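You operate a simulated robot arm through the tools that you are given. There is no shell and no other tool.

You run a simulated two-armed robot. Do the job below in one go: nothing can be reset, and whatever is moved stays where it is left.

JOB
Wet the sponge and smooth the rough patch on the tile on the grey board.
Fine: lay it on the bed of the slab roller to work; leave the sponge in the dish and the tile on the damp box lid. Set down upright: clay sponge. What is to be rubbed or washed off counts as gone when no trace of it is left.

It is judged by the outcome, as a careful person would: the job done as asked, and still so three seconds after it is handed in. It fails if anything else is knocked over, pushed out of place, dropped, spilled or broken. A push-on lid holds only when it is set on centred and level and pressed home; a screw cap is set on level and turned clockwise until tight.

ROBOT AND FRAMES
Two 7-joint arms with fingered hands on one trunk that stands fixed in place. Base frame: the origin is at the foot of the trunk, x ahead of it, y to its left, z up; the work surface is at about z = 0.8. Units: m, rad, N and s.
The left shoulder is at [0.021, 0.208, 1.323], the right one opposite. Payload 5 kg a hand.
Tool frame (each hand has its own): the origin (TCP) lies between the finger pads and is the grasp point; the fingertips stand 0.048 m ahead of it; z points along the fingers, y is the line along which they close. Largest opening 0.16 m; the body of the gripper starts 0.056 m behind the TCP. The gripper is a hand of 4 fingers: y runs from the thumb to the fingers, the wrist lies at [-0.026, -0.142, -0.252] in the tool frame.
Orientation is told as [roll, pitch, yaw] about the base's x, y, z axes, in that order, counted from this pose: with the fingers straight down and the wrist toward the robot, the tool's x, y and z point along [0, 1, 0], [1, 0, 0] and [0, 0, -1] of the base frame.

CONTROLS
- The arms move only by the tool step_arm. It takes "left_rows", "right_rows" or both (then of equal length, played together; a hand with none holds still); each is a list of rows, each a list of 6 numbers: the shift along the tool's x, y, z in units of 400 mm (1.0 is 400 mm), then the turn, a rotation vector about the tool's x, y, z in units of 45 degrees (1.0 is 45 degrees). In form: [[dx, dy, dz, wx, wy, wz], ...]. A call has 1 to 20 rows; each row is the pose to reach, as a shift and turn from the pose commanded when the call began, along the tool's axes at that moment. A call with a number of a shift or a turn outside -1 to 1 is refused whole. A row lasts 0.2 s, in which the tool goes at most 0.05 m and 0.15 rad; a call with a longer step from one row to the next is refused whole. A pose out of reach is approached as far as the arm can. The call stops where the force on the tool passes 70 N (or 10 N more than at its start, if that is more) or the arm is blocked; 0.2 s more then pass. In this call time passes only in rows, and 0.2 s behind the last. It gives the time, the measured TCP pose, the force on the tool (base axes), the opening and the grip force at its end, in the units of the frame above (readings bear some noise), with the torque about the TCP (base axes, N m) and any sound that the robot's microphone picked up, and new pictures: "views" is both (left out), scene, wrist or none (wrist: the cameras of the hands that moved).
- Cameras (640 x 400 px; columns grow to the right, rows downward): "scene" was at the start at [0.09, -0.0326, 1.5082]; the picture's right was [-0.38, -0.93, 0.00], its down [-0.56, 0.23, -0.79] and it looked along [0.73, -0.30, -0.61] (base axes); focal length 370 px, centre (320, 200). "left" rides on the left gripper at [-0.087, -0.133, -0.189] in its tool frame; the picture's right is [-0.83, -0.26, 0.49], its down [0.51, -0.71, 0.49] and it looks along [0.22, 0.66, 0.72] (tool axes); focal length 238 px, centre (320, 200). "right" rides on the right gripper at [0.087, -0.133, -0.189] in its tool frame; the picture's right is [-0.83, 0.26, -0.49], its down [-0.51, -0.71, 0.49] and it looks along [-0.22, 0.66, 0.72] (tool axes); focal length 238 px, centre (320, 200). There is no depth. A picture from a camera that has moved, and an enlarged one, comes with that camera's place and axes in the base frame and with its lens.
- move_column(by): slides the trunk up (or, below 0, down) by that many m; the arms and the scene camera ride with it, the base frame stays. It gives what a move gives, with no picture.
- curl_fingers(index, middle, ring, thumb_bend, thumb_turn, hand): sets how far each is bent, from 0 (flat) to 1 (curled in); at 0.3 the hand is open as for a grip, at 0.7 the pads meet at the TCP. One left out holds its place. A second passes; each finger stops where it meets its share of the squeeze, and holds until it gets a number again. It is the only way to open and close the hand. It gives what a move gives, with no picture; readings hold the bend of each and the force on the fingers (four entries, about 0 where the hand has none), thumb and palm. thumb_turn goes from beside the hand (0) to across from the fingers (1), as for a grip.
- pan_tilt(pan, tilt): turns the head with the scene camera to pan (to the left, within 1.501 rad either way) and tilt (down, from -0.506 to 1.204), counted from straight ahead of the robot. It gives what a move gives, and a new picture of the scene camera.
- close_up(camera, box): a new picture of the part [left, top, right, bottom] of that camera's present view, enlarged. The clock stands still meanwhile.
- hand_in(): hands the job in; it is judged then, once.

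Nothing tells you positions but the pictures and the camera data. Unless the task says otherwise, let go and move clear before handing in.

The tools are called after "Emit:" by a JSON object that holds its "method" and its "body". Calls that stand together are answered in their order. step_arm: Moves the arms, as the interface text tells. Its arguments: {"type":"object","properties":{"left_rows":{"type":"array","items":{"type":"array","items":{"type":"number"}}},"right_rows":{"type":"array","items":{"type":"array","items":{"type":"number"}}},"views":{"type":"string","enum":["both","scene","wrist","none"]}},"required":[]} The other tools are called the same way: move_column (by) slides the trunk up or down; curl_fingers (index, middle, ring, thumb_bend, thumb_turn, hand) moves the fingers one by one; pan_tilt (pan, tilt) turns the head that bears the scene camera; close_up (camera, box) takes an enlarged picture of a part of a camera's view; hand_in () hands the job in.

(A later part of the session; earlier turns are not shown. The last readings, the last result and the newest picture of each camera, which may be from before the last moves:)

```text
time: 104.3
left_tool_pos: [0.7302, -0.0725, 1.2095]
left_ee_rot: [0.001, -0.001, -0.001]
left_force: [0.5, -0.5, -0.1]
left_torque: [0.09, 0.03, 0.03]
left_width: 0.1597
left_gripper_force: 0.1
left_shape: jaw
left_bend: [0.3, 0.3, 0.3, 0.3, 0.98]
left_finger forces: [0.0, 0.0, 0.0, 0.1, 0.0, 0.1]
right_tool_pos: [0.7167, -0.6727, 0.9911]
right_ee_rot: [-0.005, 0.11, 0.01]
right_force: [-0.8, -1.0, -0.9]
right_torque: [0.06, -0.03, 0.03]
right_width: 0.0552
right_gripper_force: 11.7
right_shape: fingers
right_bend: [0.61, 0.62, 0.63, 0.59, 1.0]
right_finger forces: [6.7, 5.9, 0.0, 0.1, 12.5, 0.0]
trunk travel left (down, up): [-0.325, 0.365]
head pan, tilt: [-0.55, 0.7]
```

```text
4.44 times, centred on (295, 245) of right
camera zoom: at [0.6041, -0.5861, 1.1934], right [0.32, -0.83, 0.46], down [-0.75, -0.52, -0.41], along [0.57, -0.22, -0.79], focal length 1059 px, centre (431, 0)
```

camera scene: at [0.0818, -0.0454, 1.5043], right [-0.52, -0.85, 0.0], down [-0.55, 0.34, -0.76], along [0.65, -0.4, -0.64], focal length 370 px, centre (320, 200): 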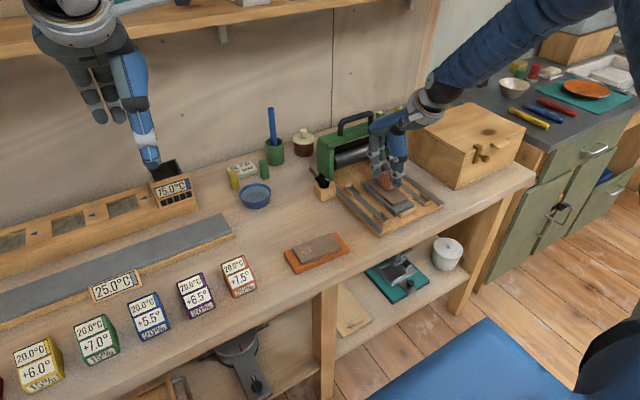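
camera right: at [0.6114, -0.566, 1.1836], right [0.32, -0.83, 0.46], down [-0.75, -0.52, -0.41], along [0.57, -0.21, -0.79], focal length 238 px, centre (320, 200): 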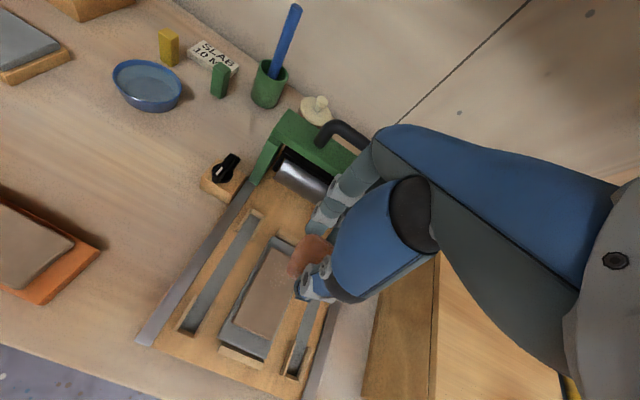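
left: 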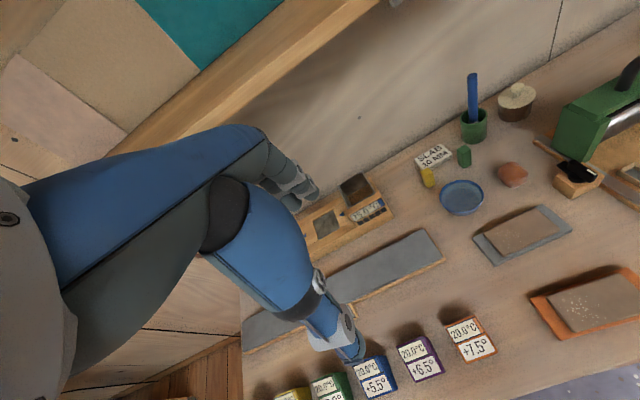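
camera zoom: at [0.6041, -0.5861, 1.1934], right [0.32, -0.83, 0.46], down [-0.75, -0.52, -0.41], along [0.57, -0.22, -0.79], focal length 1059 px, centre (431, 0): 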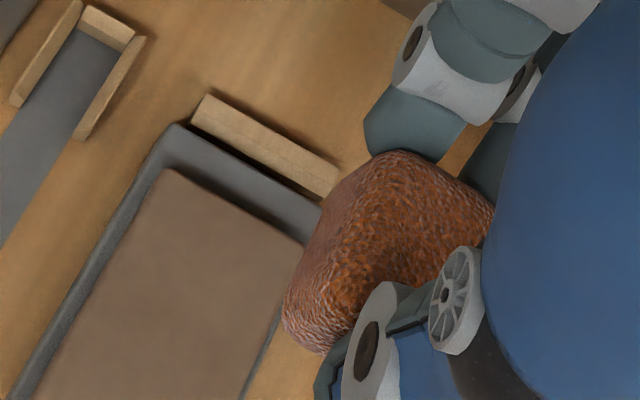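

No trace visible. One more light pass for certainty, with wider strokes.

Emit:
{"method": "step_arm", "body": {"right_rows": [[0.05, 0.0, 0.05, 0, 0, 0], [0.05, 0.01, 0.14, 0, 0, 0], [0.05, 0.016, 0.2, 0, 0, 0], [0.08, 0.0, 0.2, 0, 0, 0], [0.09, -0.04, 0.2, 0, 0, 0], [0.05, -0.05, 0.2, 0, 0, 0], [0.01, -0.04, 0.2, 0, 0, 0], [0.01, 0.0, 0.2, 0, 0, 0], [0.02, 0.04, 0.2, 0, 0, 0], [0.05, 0.05, 0.2, 0, 0, 0], [0.08, 0.04, 0.2, 0, 0, 0], [0.08, 0.0, 0.2, 0, 0, 0], [0.05, -0.02, 0.2, 0, 0, 0], [0.02, 0.01, 0.2, 0, 0, 0], [0.05, 0.016, 0.2, 0, 0, 0], [0.05, 0.01, 0.1, 0, 0, 0], [0.05, 0.0, 0.0, 0, 0, 0]], "views": "none"}}

Emit:
{"method": "close_up", "body": {"camera": "scene", "box": [350, 160, 430, 220]}}

```text
time: 107.9
left_tool_pos: [0.7296, -0.0705, 1.2087]
left_ee_rot: [-0.001, 0.001, 0.0]
left_force: [-0.2, 1.0, -0.6]
left_torque: [-0.1, -0.02, 0.0]
left_width: 0.1599
left_gripper_force: 0.1
left_shape: jaw
left_bend: [0.3, 0.3, 0.3, 0.3, 0.98]
left_finger forces: [0.0, 0.1, 0.0, 0.1, 0.1, 0.1]
right_tool_pos: [0.7145, -0.6516, 0.9929]
right_ee_rot: [-0.007, 0.111, 0.011]
right_force: [-2.0, 1.2, -2.5]
right_torque: [-0.04, -0.14, -0.01]
right_width: 0.055
right_gripper_force: 12.8
right_shape: fingers
right_bend: [0.61, 0.62, 0.63, 0.59, 1.0]
right_finger forces: [6.9, 6.0, 0.1, 0.0, 12.8, 0.0]
trunk travel left (down, up): [-0.325, 0.365]
head pan, tilt: [-0.55, 0.7]
```

```text
6.67 times, centred on (390, 190) of scene
camera zoom: at [0.0816, -0.043, 1.5045], right [-0.52, -0.85, 0.0], down [-0.55, 0.34, -0.77], along [0.65, -0.4, -0.64], focal length 2464 px, centre (-147, 267)
```

zoom: 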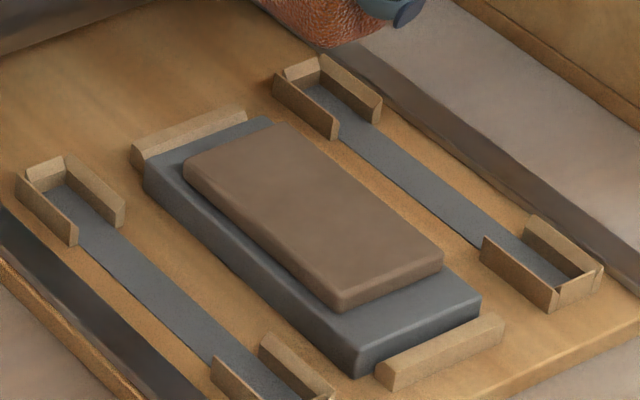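

The tile is smooth. Now carrying the sponge back along the same path to above the dish.

Emit:
{"method": "step_arm", "body": {"right_rows": [[0.118, 0.001, 0, 0, 0, -0.02], [0.236, 0.003, 0, 0, 0, -0.04], [0.354, 0.004, 0, 0, 0, -0.06], [0.471, 0.005, 0, 0, 0, -0.08], [0.589, 0.007, 0, 0, 0, -0.1], [0.707, 0.008, 0, 0, 0, -0.12], [0.825, 0.009, 0, 0, 0, -0.139], [0.824, 0.123, -0.008, 0, 0, -0.139], [0.823, 0.238, -0.016, 0, 0, -0.139], [0.821, 0.353, -0.024, 0, 0, -0.139], [0.82, 0.4675, -0.031, 0, 0, -0.139]], "views": "both"}}

Emit:
{"method": "close_up", "body": {"camera": "scene", "box": [230, 120, 320, 220]}}

Emit:
{"method": "close_up", "body": {"camera": "left", "box": [410, 110, 540, 230]}}

Emit:
{"method": "close_up", "body": {"camera": "right", "box": [230, 170, 390, 310]}}

```text
time: 110.3
left_tool_pos: [0.7322, -0.0724, 1.2075]
left_ee_rot: [0.001, 0.001, 0.002]
left_force: [1.1, -0.1, -1.1]
left_torque: [-0.01, 0.09, -0.01]
left_width: 0.1596
left_gripper_force: 0.0
left_shape: jaw
left_bend: [0.3, 0.3, 0.3, 0.3, 0.98]
left_finger forces: [0.0, 0.1, 0.1, 0.1, 0.0, 0.0]
right_tool_pos: [0.8993, -0.3254, 0.978]
right_ee_rot: [0.006, 0.111, 0.12]
right_force: [0.9, 0.2, -0.4]
right_torque: [0.04, 0.07, -0.01]
right_width: 0.0547
right_gripper_force: 13.1
right_shape: fingers
right_bend: [0.61, 0.62, 0.63, 0.59, 1.0]
right_finger forces: [6.9, 5.9, 0.0, 0.0, 12.7, 0.0]
trunk travel left (down, up): [-0.325, 0.365]
head pan, tilt: [-0.55, 0.7]
camera scene: at [0.0845, -0.0441, 1.5041], right [-0.52, -0.85, 0.0], down [-0.55, 0.34, -0.76], along [0.65, -0.4, -0.65], focal length 370 px, centre (320, 200)
camera right: at [0.778, -0.2535, 1.1826], right [0.41, -0.79, 0.45], down [-0.69, -0.59, -0.41], along [0.59, -0.14, -0.79], focal length 238 px, centre (320, 200)
```

scene: 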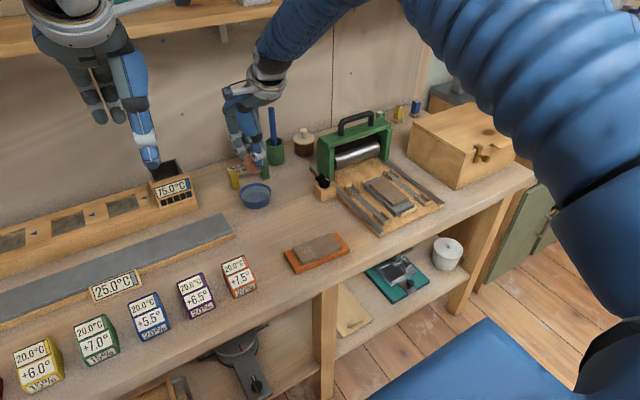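
right: 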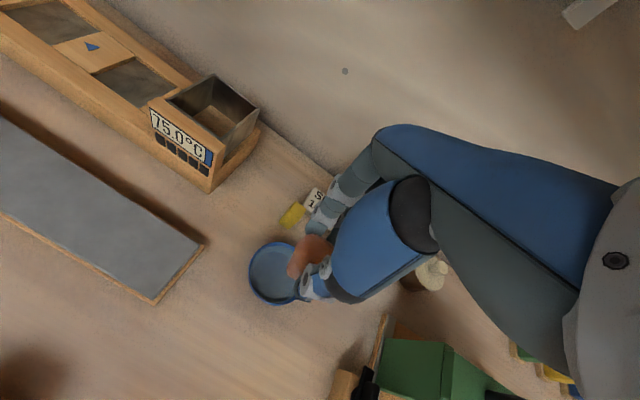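

```text
4.00 times, centred on (275, 170) of scene
camera zoom: at [0.0845, -0.0441, 1.5041], right [-0.52, -0.85, 0.0], down [-0.55, 0.34, -0.76], along [0.65, -0.4, -0.65], focal length 1479 px, centre (500, 320)
```

zoom: 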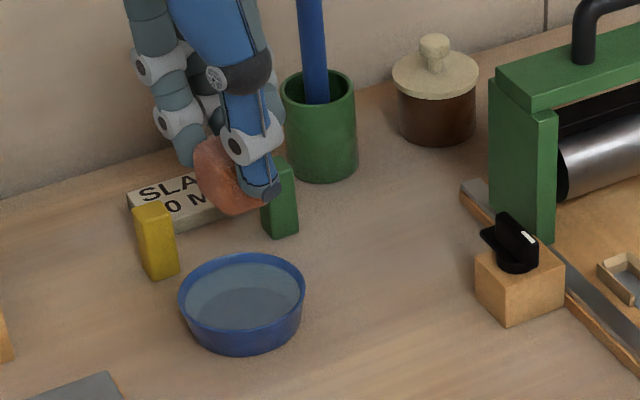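

```text
3.33 times, centred on (475, 170) of left
camera zoom: at [0.6, -0.1609, 1.3967], right [-0.26, -0.83, -0.49], down [-0.71, 0.51, -0.49], along [0.65, 0.22, -0.72], focal length 794 px, centre (-197, 300)
```

zoom: 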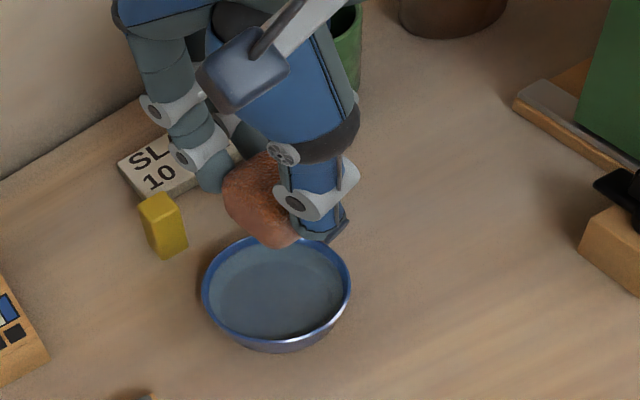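

```text
2.86 times, centred on (310, 240) of right
camera zoom: at [0.778, -0.2535, 1.1826], right [0.41, -0.79, 0.45], down [-0.69, -0.59, -0.41], along [0.59, -0.14, -0.79], focal length 681 px, centre (349, 86)
```

zoom: 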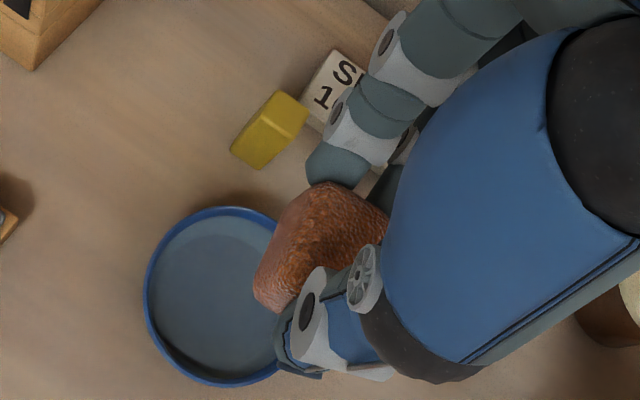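

Over the dish with about 3 mm to correct. Lowering the sponge into the dish.

Emit:
{"method": "step_arm", "body": {"right_rows": [[0.009, 0.004, 0.05, 0, 0, 0], [0.009, 0.012, 0.12, 0, 0, 0], [0.009, 0.018, 0.18, 0, 0, 0], [0.009, 0.022, 0.21, 0, 0, 0]], "views": "none"}}

Emit:
{"method": "close_up", "body": {"camera": "scene", "box": [230, 150, 310, 220]}}

Emit:
{"method": "close_up", "body": {"camera": "left", "box": [420, 150, 520, 230]}}

Emit:
{"method": "close_up", "body": {"camera": "right", "box": [250, 200, 370, 310]}}

```text
time: 111.3
left_tool_pos: [0.7316, -0.0721, 1.2096]
left_ee_rot: [-0.001, 0.001, 0.002]
left_force: [0.6, -0.3, 0.1]
left_torque: [0.02, 0.04, 0.01]
left_width: 0.1596
left_gripper_force: 0.0
left_shape: jaw
left_bend: [0.3, 0.3, 0.3, 0.3, 0.98]
left_finger forces: [0.1, 0.1, 0.0, 0.0, 0.1, 0.1]
right_tool_pos: [0.8967, -0.3193, 0.896]
right_ee_rot: [0.006, 0.111, 0.12]
right_force: [0.3, -0.1, 0.4]
right_torque: [0.03, 0.0, -0.01]
right_width: 0.0551
right_gripper_force: 12.4
right_shape: fingers
right_bend: [0.61, 0.62, 0.63, 0.59, 1.0]
right_finger forces: [7.0, 5.9, 0.0, 0.0, 12.7, 0.0]
trunk travel left (down, up): [-0.325, 0.365]
head pan, tilt: [-0.55, 0.7]
```

```text
5.71 times, centred on (270, 185) of scene
camera zoom: at [0.0828, -0.0442, 1.5043], right [-0.52, -0.85, 0.0], down [-0.55, 0.34, -0.76], along [0.65, -0.4, -0.64], focal length 2112 px, centre (606, 286)
```

zoom: 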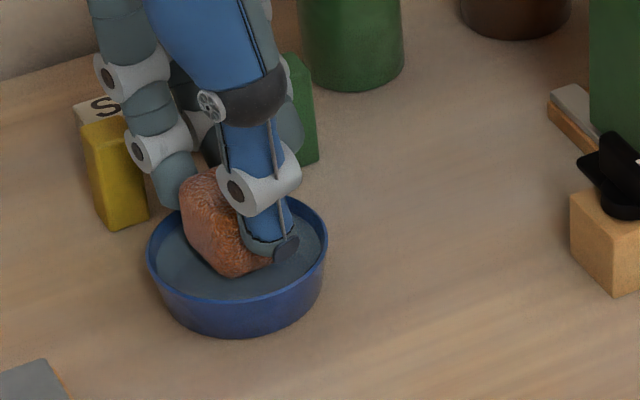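

```text
5.00 times, centred on (470, 190) of left
camera zoom: at [0.5984, -0.1607, 1.3979], right [-0.26, -0.83, -0.49], down [-0.71, 0.51, -0.49], along [0.66, 0.22, -0.72], focal length 1192 px, centre (-430, 250)
```

zoom: 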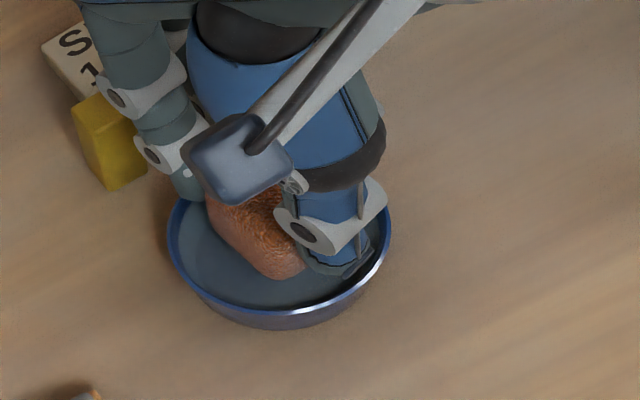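

```text
3.64 times, centred on (310, 255) of right
camera zoom: at [0.7757, -0.2471, 1.1001], right [0.41, -0.79, 0.45], down [-0.69, -0.59, -0.41], along [0.59, -0.14, -0.79], focal length 867 px, centre (356, 0)
```

zoom: 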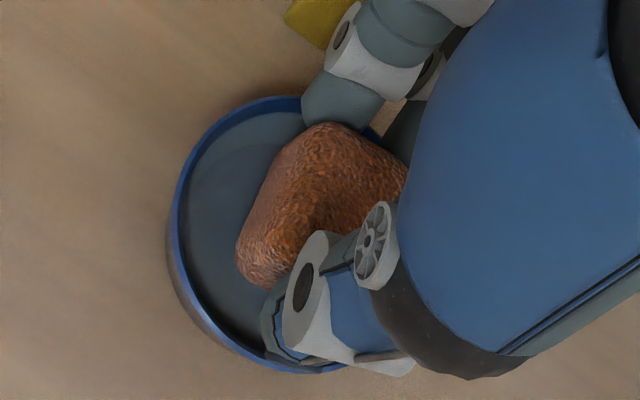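

Emit:
{"method": "step_arm", "body": {"right_rows": [[0, 0.0008, 0.0075, 0, 0, 0]], "views": "none"}}

Emit:
{"method": "curl_fingers", "body": {"hand": "right", "index": 0.59, "middle": 0.59, "ring": 0.6, "thumb_bend": 0.57}}

Emit:
{"method": "close_up", "body": {"camera": "scene", "box": [230, 150, 310, 220]}}

Emit:
{"method": "close_up", "body": {"camera": "right", "box": [250, 200, 370, 310]}}

```text
time: 111.7
left_tool_pos: [0.731, -0.0724, 1.2089]
left_ee_rot: [0.0, -0.002, 0.001]
left_force: [0.8, -0.4, -0.4]
left_torque: [0.01, -0.01, -0.01]
left_width: 0.1599
left_gripper_force: 0.2
left_shape: jaw
left_bend: [0.3, 0.3, 0.3, 0.3, 0.98]
left_finger forces: [0.0, 0.0, 0.0, 0.1, 0.0, 0.0]
right_tool_pos: [0.8963, -0.3181, 0.8937]
right_ee_rot: [0.005, 0.11, 0.121]
right_force: [-0.1, -0.2, -0.2]
right_torque: [0.04, 0.03, -0.01]
right_width: 0.0551
right_gripper_force: 12.7
right_shape: fingers
right_bend: [0.61, 0.62, 0.63, 0.59, 1.0]
right_finger forces: [6.9, 5.9, 0.0, 0.0, 12.9, 0.0]
trunk travel left (down, up): [-0.325, 0.365]
head pan, tilt: [-0.55, 0.7]
```

```text
time: 112.7
left_tool_pos: [0.7295, -0.0714, 1.2095]
left_ee_rot: [-0.001, -0.001, 0.001]
left_force: [0.0, -0.5, -0.9]
left_torque: [-0.04, -0.03, 0.02]
left_width: 0.1599
left_gripper_force: 0.0
left_shape: jaw
left_bend: [0.3, 0.3, 0.3, 0.3, 0.98]
left_finger forces: [0.1, 0.0, 0.0, 0.1, 0.0, 0.0]
right_tool_pos: [0.8963, -0.319, 0.8943]
right_ee_rot: [0.004, 0.109, 0.12]
right_force: [0.7, 0.3, -0.3]
right_torque: [-0.01, -0.05, 0.0]
right_width: 0.0616
right_gripper_force: 0.1
right_shape: fingers
right_bend: [0.59, 0.59, 0.6, 0.56, 1.0]
right_finger forces: [0.2, 0.0, 0.1, 0.1, 0.4, 0.0]
trunk travel left (down, up): [-0.325, 0.365]
head pan, tilt: [-0.55, 0.7]
```

```text
5.71 times, centred on (270, 185) of scene
camera zoom: at [0.0824, -0.0441, 1.5043], right [-0.52, -0.85, 0.0], down [-0.55, 0.34, -0.76], along [0.65, -0.4, -0.64], focal length 2112 px, centre (606, 286)
```

zoom: 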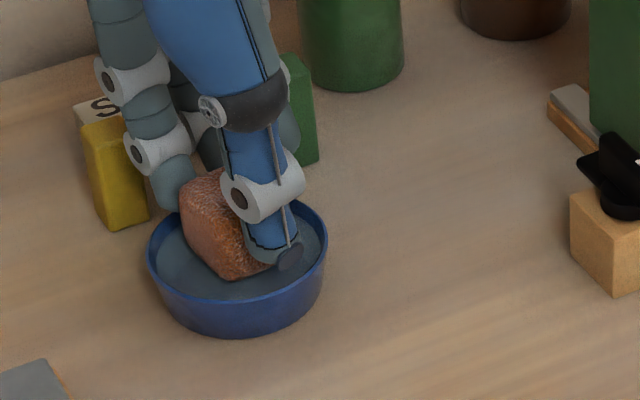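

```text
3.64 times, centred on (310, 255) of right
camera zoom: at [0.7752, -0.2472, 1.0976], right [0.41, -0.79, 0.45], down [-0.69, -0.59, -0.41], along [0.59, -0.14, -0.79], focal length 867 px, centre (356, 0)
```

zoom: 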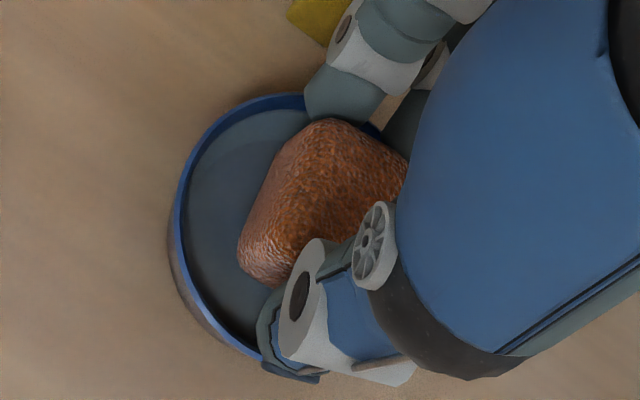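

Emit:
{"method": "curl_fingers", "body": {"hand": "right", "index": 0.565, "middle": 0.565, "ring": 0.57, "thumb_bend": 0.55}}

Emit:
{"method": "step_arm", "body": {"right_rows": [[0, -0.003, -0.025, 0, 0, 0], [0, -0.006, -0.06, 0, 0, 0], [0, -0.015, -0.15, 0, 0, 0], [0, -0.025, -0.25, -0.07, 0, 0], [0, -0.03, -0.3, -0.14, 0, 0]], "views": "both"}}

Emit:
{"method": "close_up", "body": {"camera": "scene", "box": [230, 150, 310, 220]}}

Emit:
{"method": "close_up", "body": {"camera": "left", "box": [400, 130, 540, 230]}}

```text
time: 113.7
left_tool_pos: [0.7291, -0.0733, 1.2097]
left_ee_rot: [0.0, 0.0, 0.0]
left_force: [0.3, 0.5, -0.9]
left_torque: [-0.02, 0.03, -0.01]
left_width: 0.1595
left_gripper_force: 0.1
left_shape: jaw
left_bend: [0.3, 0.3, 0.3, 0.3, 0.98]
left_finger forces: [0.0, 0.1, 0.0, 0.0, 0.0, 0.1]
right_tool_pos: [0.8982, -0.3191, 0.8941]
right_ee_rot: [0.004, 0.109, 0.119]
right_force: [0.0, 0.3, -0.5]
right_torque: [0.0, 0.02, -0.03]
right_width: 0.0685
right_gripper_force: 0.1
right_shape: fingers
right_bend: [0.56, 0.56, 0.56, 0.55, 1.0]
right_finger forces: [0.1, 0.0, 0.1, 0.0, 0.0, 0.0]
trunk travel left (down, up): [-0.325, 0.365]
head pan, tilt: [-0.55, 0.7]
```

```text
time: 114.9
left_tool_pos: [0.7293, -0.072, 1.2091]
left_ee_rot: [-0.001, 0.001, -0.002]
left_force: [0.1, 0.7, 1.2]
left_torque: [-0.03, 0.01, -0.01]
left_width: 0.1596
left_gripper_force: 0.0
left_shape: jaw
left_bend: [0.3, 0.3, 0.3, 0.3, 0.98]
left_finger forces: [0.0, 0.0, 0.0, 0.1, 0.0, 0.0]
right_tool_pos: [0.8987, -0.3197, 1.0146]
right_ee_rot: [0.006, -0.003, 0.121]
right_force: [-0.1, 0.5, -0.2]
right_torque: [0.02, -0.05, -0.01]
right_width: 0.0684
right_gripper_force: 0.0
right_shape: fingers
right_bend: [0.56, 0.56, 0.56, 0.55, 1.0]
right_finger forces: [0.0, 0.1, 0.0, 0.0, 0.0, 0.0]
trunk travel left (down, up): [-0.325, 0.365]
head pan, tilt: [-0.55, 0.7]
camera scene: at [0.0822, -0.0439, 1.5043], right [-0.52, -0.85, 0.0], down [-0.55, 0.34, -0.76], along [0.65, -0.4, -0.64], focal length 370 px, centre (320, 200)
camera right: at [0.7568, -0.2498, 1.2049], right [0.36, -0.8, 0.48], down [-0.64, -0.58, -0.49], along [0.68, -0.13, -0.72], focal length 238 px, centre (320, 200)
```

scene: 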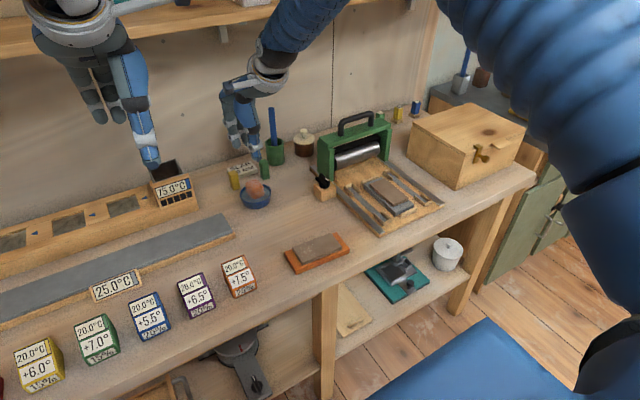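
right: 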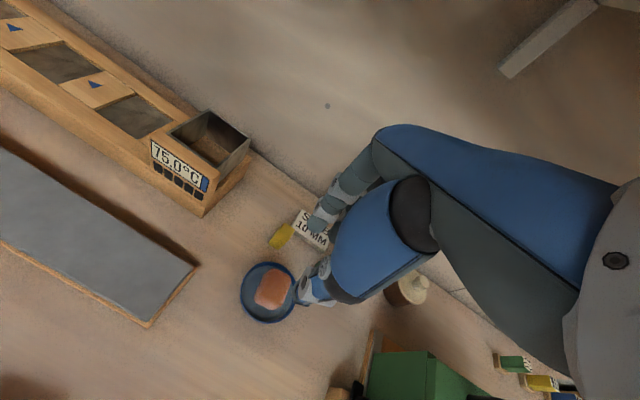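

```text
5.71 times, centred on (270, 185) of scene
camera zoom: at [0.0822, -0.0439, 1.5043], right [-0.52, -0.85, 0.0], down [-0.55, 0.34, -0.76], along [0.65, -0.4, -0.64], focal length 2112 px, centre (606, 286)
```

zoom: 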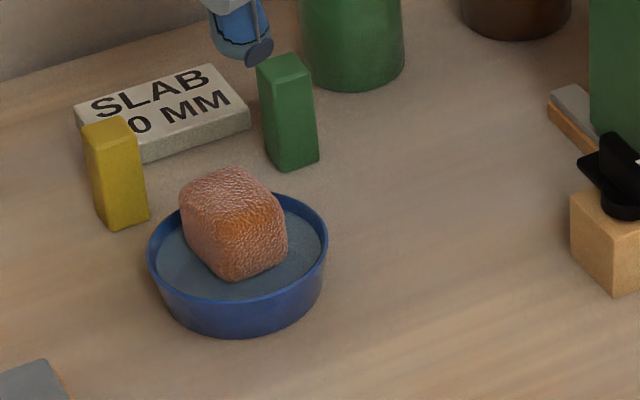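

```text
4.00 times, centred on (470, 180) of left
camera zoom: at [0.5978, -0.1604, 1.3982], right [-0.26, -0.83, -0.49], down [-0.71, 0.51, -0.49], along [0.66, 0.22, -0.72], focal length 953 px, centre (-280, 280)
```

zoom: 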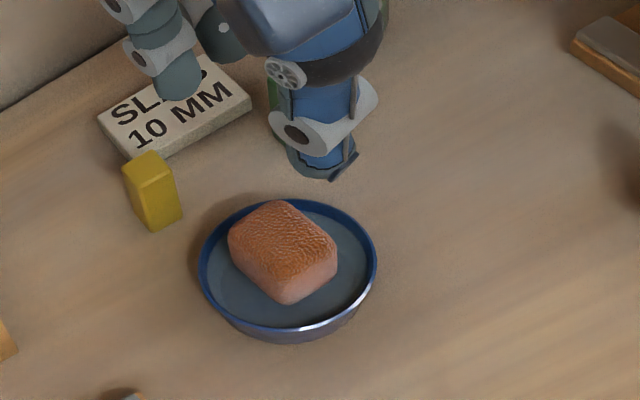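

The sponge rests upright in the dish. Now the tile: moving the right hand back above the bed along the clear path, opening for the lengthwise grip.

Emit:
{"method": "step_arm", "body": {"right_rows": [[0.013, -0.105, -0.02, 0, 0, 0], [0.025, -0.21, -0.04, 0, 0, 0], [0.038, -0.315, -0.06, 0, 0, 0], [0.051, -0.419, -0.06, 0, 0, 0], [0.0636, -0.523, -0.06, 0, 0, 0], [-0.051, -0.537, -0.06, 0, 0, 0.03], [-0.165, -0.551, -0.06, 0, 0, 0.06], [-0.279, -0.565, -0.06, 0, 0, 0.09], [-0.394, -0.579, -0.06, 0, 0, 0.12], [-0.508, -0.592, -0.04, 0, 0, 0.15], [-0.622, -0.606, -0.02, 0, 0, 0.18], [-0.7365, -0.62, 0.0, 0, 0, 0.196]], "views": "none"}}

Emit:
{"method": "curl_fingers", "body": {"hand": "right", "index": 0.425, "middle": 0.425, "ring": 0.425, "thumb_bend": 0.425}}

Emit:
{"method": "close_up", "body": {"camera": "right", "box": [200, 200, 360, 360]}}

Emit:
{"method": "close_up", "body": {"camera": "scene", "box": [330, 120, 440, 230]}}

```text
time: 117.5
left_tool_pos: [0.7299, -0.075, 1.2086]
left_ee_rot: [0.002, 0.001, -0.001]
left_force: [0.6, -1.2, -1.1]
left_torque: [0.12, -0.06, 0.05]
left_width: 0.1594
left_gripper_force: 0.1
left_shape: jaw
left_bend: [0.3, 0.3, 0.3, 0.3, 0.98]
left_finger forces: [0.0, 0.0, 0.1, 0.0, 0.0, 0.0]
right_tool_pos: [0.6894, -0.6407, 1.0143]
right_ee_rot: [0.008, 0.002, -0.034]
right_force: [-0.3, -1.0, 0.4]
right_torque: [0.07, 0.04, 0.01]
right_width: 0.0689
right_gripper_force: 0.0
right_shape: fingers
right_bend: [0.56, 0.56, 0.56, 0.55, 1.0]
right_finger forces: [0.0, 0.0, 0.0, 0.0, 0.0, 0.0]
trunk travel left (down, up): [-0.325, 0.365]
head pan, tilt: [-0.55, 0.7]
```

```text
time: 118.5
left_tool_pos: [0.7304, -0.0727, 1.2096]
left_ee_rot: [-0.001, 0.002, 0.0]
left_force: [0.7, 0.1, -0.4]
left_torque: [-0.03, -0.02, -0.03]
left_width: 0.1598
left_gripper_force: 0.0
left_shape: jaw
left_bend: [0.3, 0.3, 0.3, 0.3, 0.98]
left_finger forces: [0.0, 0.0, 0.1, 0.0, 0.0, 0.0]
right_tool_pos: [0.6896, -0.6389, 1.0149]
right_ee_rot: [0.005, 0.0, -0.035]
right_force: [-0.4, 0.0, -0.4]
right_torque: [-0.02, -0.02, 0.02]
right_width: 0.1226
right_gripper_force: 0.0
right_shape: fingers
right_bend: [0.42, 0.42, 0.42, 0.42, 0.99]
right_finger forces: [0.0, 0.0, 0.1, 0.1, 0.0, 0.1]
trunk travel left (down, up): [-0.325, 0.365]
head pan, tilt: [-0.55, 0.7]
```

```text
2.50 times, centred on (280, 280) of right
camera zoom: at [0.5589, -0.5491, 1.2047], right [0.23, -0.85, 0.48], down [-0.73, -0.48, -0.49], along [0.65, -0.24, -0.72], focal length 596 px, centre (420, 0)
```

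zoom: 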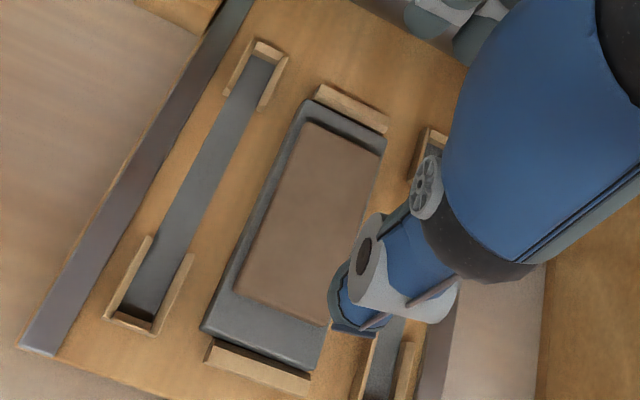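

```text
3.64 times, centred on (385, 175) of scene
camera zoom: at [0.0823, -0.0445, 1.5043], right [-0.52, -0.85, 0.0], down [-0.55, 0.34, -0.76], along [0.65, -0.4, -0.64], focal length 1344 px, centre (84, 291)
```

zoom: 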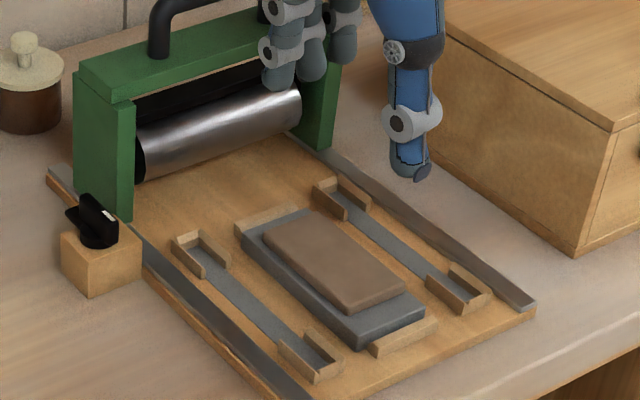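

Tile is clean and in place; hand lines up with it. Descending to grip it lengthwise as before.

Emit:
{"method": "step_arm", "body": {"right_rows": [[-0.004, 0, 0.1, -0.01, 0, 0.02], [-0.004, 0, 0.2, -0.023, 0, 0.03], [-0.004, 0, 0.28, -0.023, 0, 0.03]], "views": "none"}}

Emit:
{"method": "close_up", "body": {"camera": "right", "box": [220, 160, 380, 330]}}

Emit:
{"method": "close_up", "body": {"camera": "scene", "box": [340, 140, 440, 220]}}

```text
time: 119.3
left_tool_pos: [0.73, -0.0734, 1.2077]
left_ee_rot: [0.001, 0.001, 0.0]
left_force: [-0.1, -0.3, -0.6]
left_torque: [0.09, 0.03, 0.0]
left_width: 0.1596
left_gripper_force: 0.0
left_shape: jaw
left_bend: [0.3, 0.3, 0.3, 0.3, 0.98]
left_finger forces: [0.0, 0.1, 0.0, 0.0, 0.0, 0.1]
right_tool_pos: [0.6871, -0.6402, 0.9002]
right_ee_rot: [0.005, -0.02, -0.058]
right_force: [1.3, -0.3, 2.3]
right_torque: [0.04, 0.17, 0.03]
right_width: 0.1228
right_gripper_force: 0.0
right_shape: fingers
right_bend: [0.42, 0.42, 0.42, 0.42, 0.99]
right_finger forces: [0.0, 0.0, 0.1, 0.0, 0.0, 0.1]
trunk travel left (down, up): [-0.325, 0.365]
head pan, tilt: [-0.55, 0.7]
```

```text
2.35 times, centred on (300, 245) of right
camera zoom: at [0.5555, -0.5475, 1.0878], right [0.2, -0.85, 0.49], down [-0.73, -0.46, -0.51], along [0.66, -0.25, -0.71], focal length 561 px, centre (367, 94)
```

zoom: 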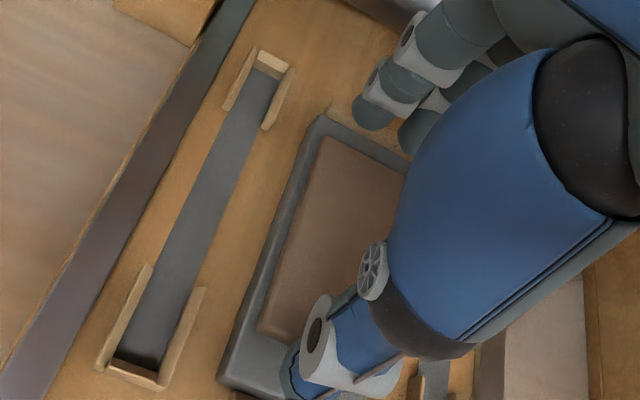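

```text
5.00 times, centred on (390, 180) of scene
camera zoom: at [0.0832, -0.0452, 1.5042], right [-0.52, -0.85, 0.0], down [-0.55, 0.34, -0.76], along [0.65, -0.4, -0.65], focal length 1848 px, centre (-30, 300)
```

zoom: 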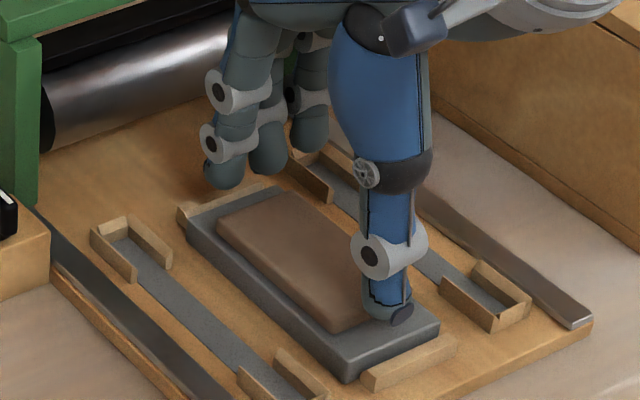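

Emit:
{"method": "step_arm", "body": {"right_rows": [[0, 0, 0.015, 0, 0, -0.03], [0, 0, 0.025, 0, 0, -0.03]], "views": "none"}}

Emit:
{"method": "step_arm", "body": {"right_rows": [[0, 0, 0.004, 0, 0, 0], [0, 0, 0.008, 0, 0, 0]], "views": "none"}}

Emit:
{"method": "close_up", "body": {"camera": "scene", "box": [340, 140, 440, 220]}}

Emit:
{"method": "close_up", "body": {"camera": "right", "box": [220, 160, 380, 330]}}

```text
time: 119.9
left_tool_pos: [0.7298, -0.0727, 1.209]
left_ee_rot: [0.0, 0.0, 0.001]
left_force: [-0.1, -0.1, 0.1]
left_torque: [-0.05, -0.02, -0.01]
left_width: 0.1598
left_gripper_force: 0.1
left_shape: jaw
left_bend: [0.3, 0.3, 0.3, 0.3, 0.98]
left_finger forces: [0.1, 0.1, 0.1, 0.1, 0.1, 0.0]
right_tool_pos: [0.6874, -0.6413, 0.8921]
right_ee_rot: [0.007, -0.018, -0.037]
right_force: [0.4, 0.7, 0.3]
right_torque: [-0.04, 0.02, 0.0]
right_width: 0.1228
right_gripper_force: 0.1
right_shape: fingers
right_bend: [0.42, 0.42, 0.42, 0.42, 0.99]
right_finger forces: [0.1, 0.0, 0.0, 0.0, 0.0, 0.0]
trunk travel left (down, up): [-0.325, 0.365]
head pan, tilt: [-0.55, 0.7]
```

```text
time: 120.5
left_tool_pos: [0.7303, -0.0728, 1.2099]
left_ee_rot: [-0.001, -0.001, 0.0]
left_force: [0.3, 0.2, 0.7]
left_torque: [-0.03, -0.02, -0.03]
left_width: 0.1595
left_gripper_force: 0.0
left_shape: jaw
left_bend: [0.3, 0.3, 0.3, 0.3, 0.98]
left_finger forces: [0.0, 0.0, 0.0, 0.0, 0.1, 0.0]
right_tool_pos: [0.688, -0.6423, 0.8877]
right_ee_rot: [0.006, -0.017, -0.035]
right_force: [0.4, 0.2, 0.7]
right_torque: [0.06, 0.02, -0.03]
right_width: 0.1224
right_gripper_force: 0.0
right_shape: fingers
right_bend: [0.42, 0.42, 0.42, 0.42, 0.99]
right_finger forces: [0.1, 0.0, 0.0, 0.1, 0.1, 0.0]
trunk travel left (down, up): [-0.325, 0.365]
head pan, tilt: [-0.55, 0.7]
```

```text
5.00 times, centred on (390, 180) of scene
camera zoom: at [0.0822, -0.0441, 1.5043], right [-0.52, -0.85, 0.0], down [-0.55, 0.34, -0.76], along [0.65, -0.4, -0.64], focal length 1848 px, centre (-30, 300)
```

zoom: 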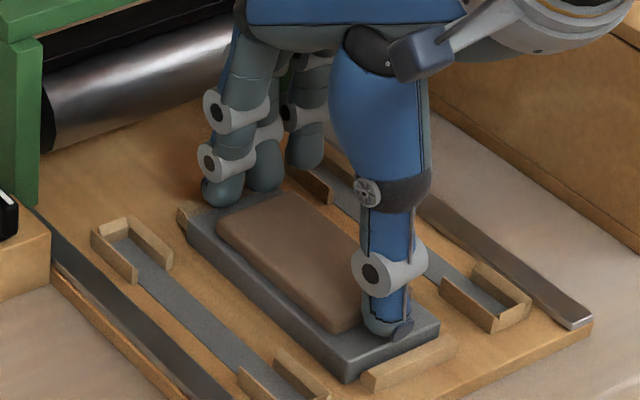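

```text
2.35 times, centred on (300, 245) of right
camera zoom: at [0.5536, -0.5515, 1.0754], right [0.22, -0.85, 0.49], down [-0.72, -0.48, -0.51], along [0.66, -0.24, -0.71], focal length 561 px, centre (367, 94)
```

zoom: 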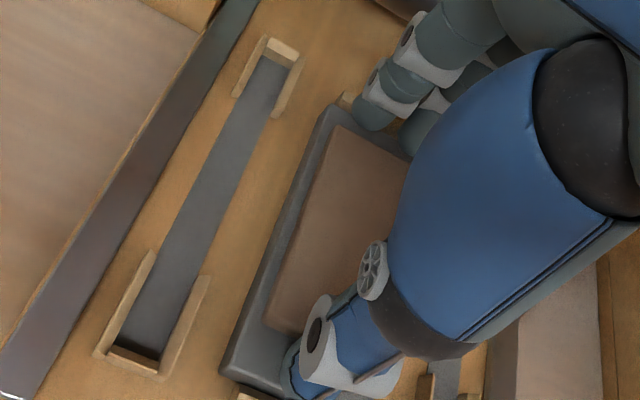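

Emit:
{"method": "step_arm", "body": {"right_rows": [[0, 0, 0.004, 0, 0, 0]], "views": "none"}}

Emit:
{"method": "curl_fingers", "body": {"hand": "right", "index": 0.475, "middle": 0.475, "ring": 0.45, "thumb_bend": 0.475}}

Emit:
{"method": "close_up", "body": {"camera": "scene", "box": [340, 140, 440, 220]}}

```text
time: 120.9
left_tool_pos: [0.7293, -0.0737, 1.2093]
left_ee_rot: [0.0, 0.0, 0.001]
left_force: [0.0, -0.6, -1.2]
left_torque: [0.02, -0.01, 0.01]
left_width: 0.1597
left_gripper_force: 0.0
left_shape: jaw
left_bend: [0.3, 0.3, 0.3, 0.3, 0.98]
left_finger forces: [0.1, 0.0, 0.0, 0.0, 0.0, 0.0]
right_tool_pos: [0.6876, -0.6412, 0.8854]
right_ee_rot: [0.006, -0.019, -0.035]
right_force: [0.0, 0.0, -0.4]
right_torque: [0.02, 0.01, 0.02]
right_width: 0.1226
right_gripper_force: 0.1
right_shape: fingers
right_bend: [0.42, 0.42, 0.42, 0.42, 0.99]
right_finger forces: [0.0, 0.0, 0.0, 0.1, 0.0, 0.0]
trunk travel left (down, up): [-0.325, 0.365]
head pan, tilt: [-0.55, 0.7]
```

```text
time: 121.9
left_tool_pos: [0.7304, -0.0726, 1.2089]
left_ee_rot: [0.0, 0.0, 0.002]
left_force: [1.0, 0.6, 0.2]
left_torque: [0.01, 0.01, 0.01]
left_width: 0.1596
left_gripper_force: 0.0
left_shape: jaw
left_bend: [0.3, 0.3, 0.3, 0.3, 0.98]
left_finger forces: [0.1, 0.1, 0.1, 0.1, 0.0, 0.0]
right_tool_pos: [0.6876, -0.6416, 0.8861]
right_ee_rot: [0.005, -0.018, -0.035]
right_force: [1.9, 0.5, 1.4]
right_torque: [-0.04, -0.12, 0.03]
right_width: 0.1157
right_gripper_force: 6.6
right_shape: fingers
right_bend: [0.45, 0.45, 0.45, 0.44, 0.99]
right_finger forces: [3.2, 4.2, 0.0, 0.0, 5.6, 0.0]
trunk travel left (down, up): [-0.325, 0.365]
head pan, tilt: [-0.55, 0.7]
```

```text
5.00 times, centred on (390, 180) of scene
camera zoom: at [0.0823, -0.0442, 1.5043], right [-0.52, -0.85, 0.0], down [-0.55, 0.34, -0.76], along [0.65, -0.4, -0.64], focal length 1848 px, centre (-30, 300)
```

zoom: 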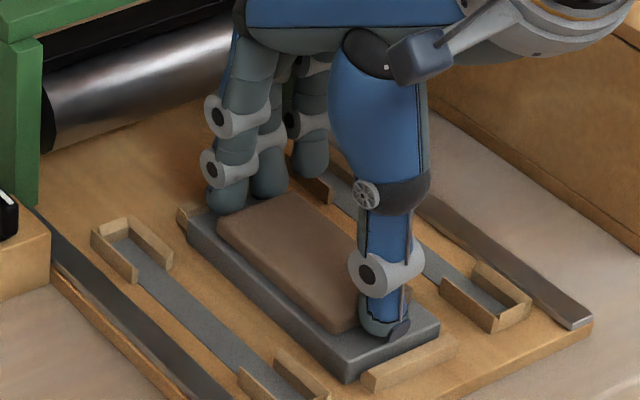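

Gripped as before. Firming the grip, lifting well clear, and then swinging over to the damp box lid with the hand turned outward.

Emit:
{"method": "curl_fingers", "body": {"hand": "right", "index": 0.495, "middle": 0.495, "thumb_bend": 0.495}}

Emit:
{"method": "step_arm", "body": {"right_rows": [[0, 0, -0.04, 0, 0, 0], [0, 0, -0.14, 0, 0, 0], [0, 0, -0.26, 0, 0, 0], [0, 0, -0.38, 0, 0, 0], [0, 0, -0.5, 0, 0, 0]], "views": "both"}}

```text
time: 122.9
left_tool_pos: [0.7308, -0.0726, 1.2092]
left_ee_rot: [0.0, -0.001, -0.001]
left_force: [0.1, 0.2, -0.4]
left_torque: [-0.02, -0.01, -0.01]
left_width: 0.1596
left_gripper_force: 0.1
left_shape: jaw
left_bend: [0.3, 0.3, 0.3, 0.3, 0.98]
left_finger forces: [0.0, 0.0, 0.1, 0.1, 0.0, 0.1]
right_tool_pos: [0.6881, -0.6422, 0.886]
right_ee_rot: [0.005, -0.017, -0.034]
right_force: [4.1, 0.4, 2.7]
right_torque: [-0.03, -0.28, 0.06]
right_width: 0.1148
right_gripper_force: 10.6
right_shape: fingers
right_bend: [0.45, 0.46, 0.45, 0.44, 0.99]
right_finger forces: [5.5, 7.2, 0.1, 0.0, 8.3, 0.1]
trunk travel left (down, up): [-0.325, 0.365]
head pan, tilt: [-0.55, 0.7]
```

```text
time: 124.1
left_tool_pos: [0.728, -0.0709, 1.2115]
left_ee_rot: [-0.002, -0.001, 0.0]
left_force: [-1.3, 1.8, -0.3]
left_torque: [-0.14, -0.03, 0.0]
left_width: 0.1593
left_gripper_force: 0.1
left_shape: jaw
left_bend: [0.3, 0.3, 0.3, 0.3, 0.98]
left_finger forces: [0.0, 0.0, 0.0, 0.0, 0.1, 0.0]
right_tool_pos: [0.6789, -0.6394, 1.0838]
right_ee_rot: [0.005, -0.016, -0.032]
right_force: [-1.5, 0.0, -1.1]
right_torque: [-0.08, -0.14, -0.09]
right_width: 0.0955
right_gripper_force: 0.0
right_shape: fingers
right_bend: [0.49, 0.49, 0.45, 0.49, 1.0]
right_finger forces: [0.0, 0.0, 0.0, 0.0, 0.0, 0.1]
trunk travel left (down, up): [-0.325, 0.365]
head pan, tilt: [-0.55, 0.7]
camera scene: at [0.0807, -0.0427, 1.5045], right [-0.52, -0.85, 0.0], down [-0.55, 0.34, -0.77], along [0.65, -0.4, -0.64], focal length 370 px, centre (320, 200)
camera right: at [0.545, -0.5501, 1.2713], right [0.22, -0.84, 0.49], down [-0.72, -0.48, -0.5], along [0.66, -0.24, -0.71], focal length 238 px, centre (320, 200)
```

scene: 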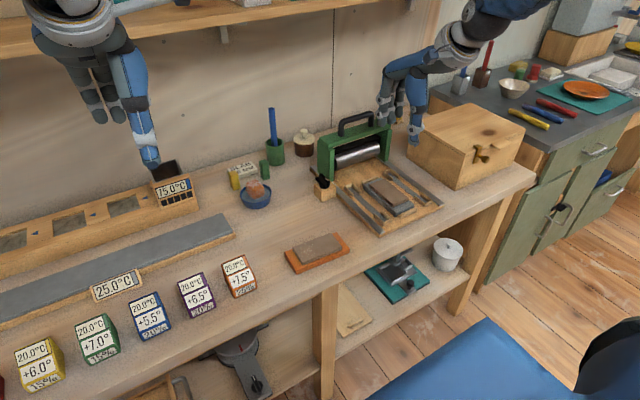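
right: 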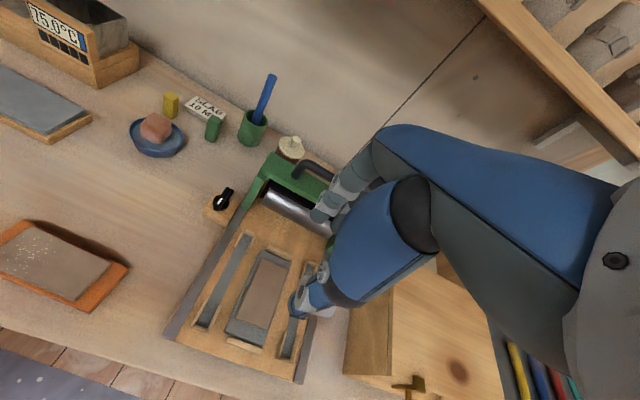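

The now-wet tile slipped out of the grip and stayed on the bed. I'll check that it still lies undisturbed, then plan to hold it by the board's dry long edges instead.

Emit:
{"method": "close_up", "body": {"camera": "scene", "box": [340, 150, 440, 230]}}

Emit:
{"method": "step_arm", "body": {"right_rows": [[0, 0, 0, 0, 0, 0.17], [0, 0, 0, 0, 0, 0.34], [0, 0, 0, 0, 0, 0.51], [0, 0, 0, 0, 0, 0.68], [0, 0, 0, 0, 0, 0.85], [0, 0, 0, 0.02, 0, 1.0]], "views": "none"}}

Emit:
{"method": "step_arm", "body": {"right_rows": [[0, 0, 0, 0, 0, 0.17], [0, 0, 0, 0, 0, 0.34], [0, 0, 0, 0, 0, 0.51], [0, 0, 0, 0, 0, 0.68], [0, 0, 0, 0, 0, 0.85], [0, 0, 0, 0, 0, 0.96]], "views": "both"}}

```text
5.00 times, centred on (390, 190) of scene
camera zoom: at [0.0807, -0.0427, 1.5045], right [-0.52, -0.85, 0.0], down [-0.55, 0.34, -0.77], along [0.65, -0.4, -0.64], focal length 1848 px, centre (-30, 250)
```

zoom: 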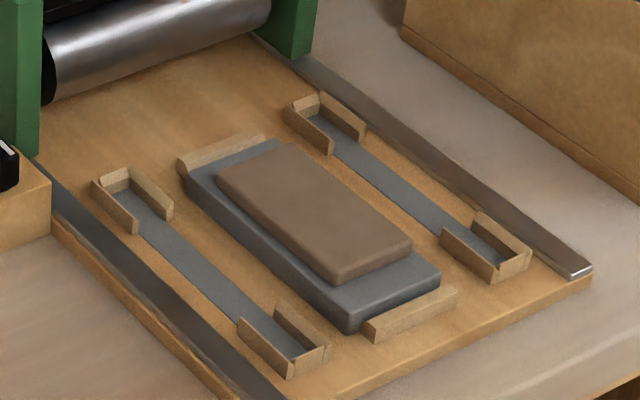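

```text
time: 125.5
left_tool_pos: [0.7304, -0.0713, 1.2097]
left_ee_rot: [-0.001, -0.002, -0.001]
left_force: [0.3, 0.7, -0.5]
left_torque: [-0.09, 0.06, -0.02]
left_width: 0.1594
left_gripper_force: 0.3
left_shape: jaw
left_bend: [0.3, 0.3, 0.3, 0.3, 0.98]
left_finger forces: [0.0, 0.0, 0.0, 0.0, 0.0, 0.1]
right_tool_pos: [0.6831, -0.6422, 1.0868]
right_ee_rot: [0.011, 0.004, -0.824]
right_force: [-0.1, -0.1, 0.0]
right_torque: [-0.03, 0.05, -0.01]
right_width: 0.0955
right_gripper_force: 0.0
right_shape: fingers
right_bend: [0.49, 0.49, 0.45, 0.49, 1.0]
right_finger forces: [0.1, 0.0, 0.0, 0.0, 0.0, 0.0]
trunk travel left (down, up): [-0.325, 0.365]
head pan, tilt: [-0.55, 0.7]
```

```text
time: 126.9
left_tool_pos: [0.7298, -0.0722, 1.2088]
left_ee_rot: [0.0, 0.0, 0.0]
left_force: [0.5, -0.5, 0.1]
left_torque: [-0.01, 0.06, 0.06]
left_width: 0.1597
left_gripper_force: 0.0
left_shape: jaw
left_bend: [0.3, 0.3, 0.3, 0.3, 0.98]
left_finger forces: [0.1, 0.1, 0.0, 0.1, 0.0, 0.0]
right_tool_pos: [0.6837, -0.6422, 1.0858]
right_ee_rot: [0.004, 0.012, -1.576]
right_force: [-0.3, 0.5, 0.1]
right_torque: [0.01, 0.03, 0.04]
right_width: 0.0956
right_gripper_force: 0.0
right_shape: fingers
right_bend: [0.49, 0.49, 0.45, 0.49, 1.0]
right_finger forces: [0.1, 0.0, 0.0, 0.1, 0.1, 0.1]
trunk travel left (down, up): [-0.325, 0.365]
head pan, tilt: [-0.55, 0.7]
camera scene: at [0.0826, -0.0439, 1.5043], right [-0.52, -0.85, 0.0], down [-0.55, 0.34, -0.76], along [0.65, -0.4, -0.64], focal length 370 px, centre (320, 200)
camera right: at [0.7697, -0.5121, 1.2776], right [-0.84, -0.26, 0.48], down [-0.5, 0.72, -0.49], along [-0.22, -0.65, -0.73], focal length 238 px, centre (320, 200)
```

scene: 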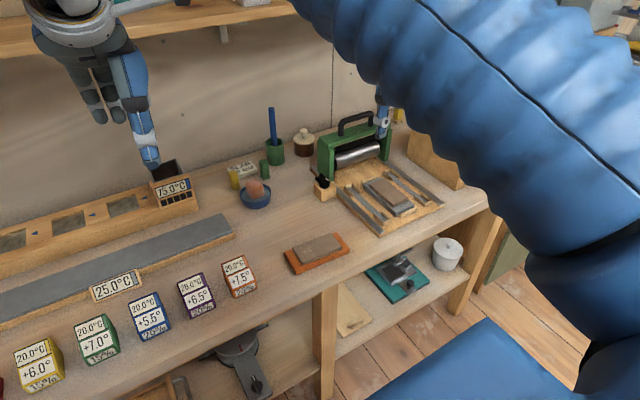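
right: 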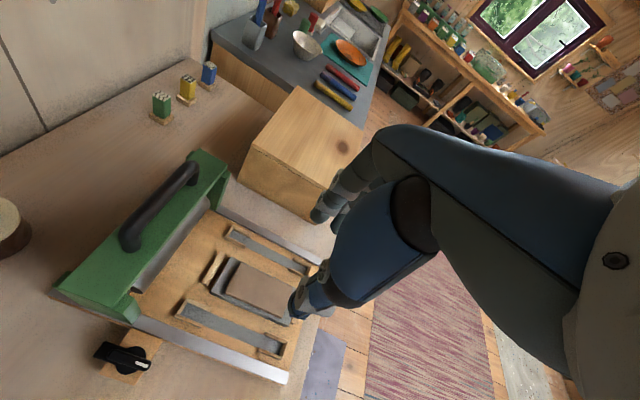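

The hand is turned with its closing line across the board's short side. I'll look closely for the board's exact place.

Emit:
{"method": "close_up", "body": {"camera": "right", "box": [160, 210, 330, 370]}}

Emit:
{"method": "close_up", "body": {"camera": "scene", "box": [340, 110, 440, 230]}}

```text
2.50 times, centred on (245, 290) of right
camera zoom: at [0.7697, -0.5121, 1.2776], right [-0.84, -0.26, 0.48], down [-0.5, 0.72, -0.49], along [-0.22, -0.65, -0.73], focal length 596 px, centre (508, -25)
```

zoom: 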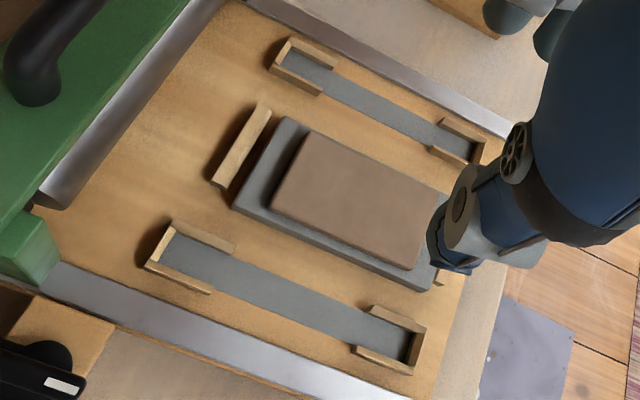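

```text
3.33 times, centred on (390, 170) of scene
camera zoom: at [0.0826, -0.0439, 1.5043], right [-0.52, -0.85, 0.0], down [-0.55, 0.34, -0.76], along [0.65, -0.4, -0.64], focal length 1232 px, centre (87, 300)
```

zoom: 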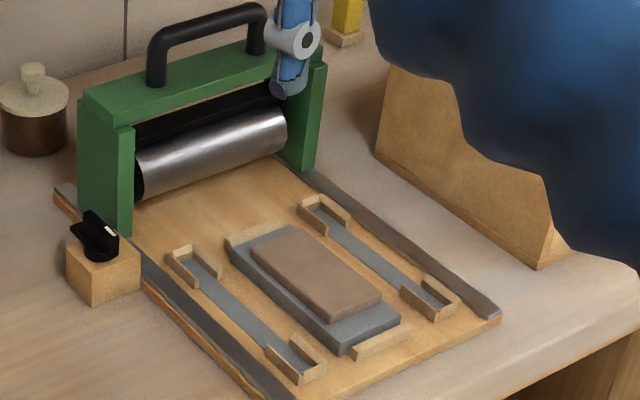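

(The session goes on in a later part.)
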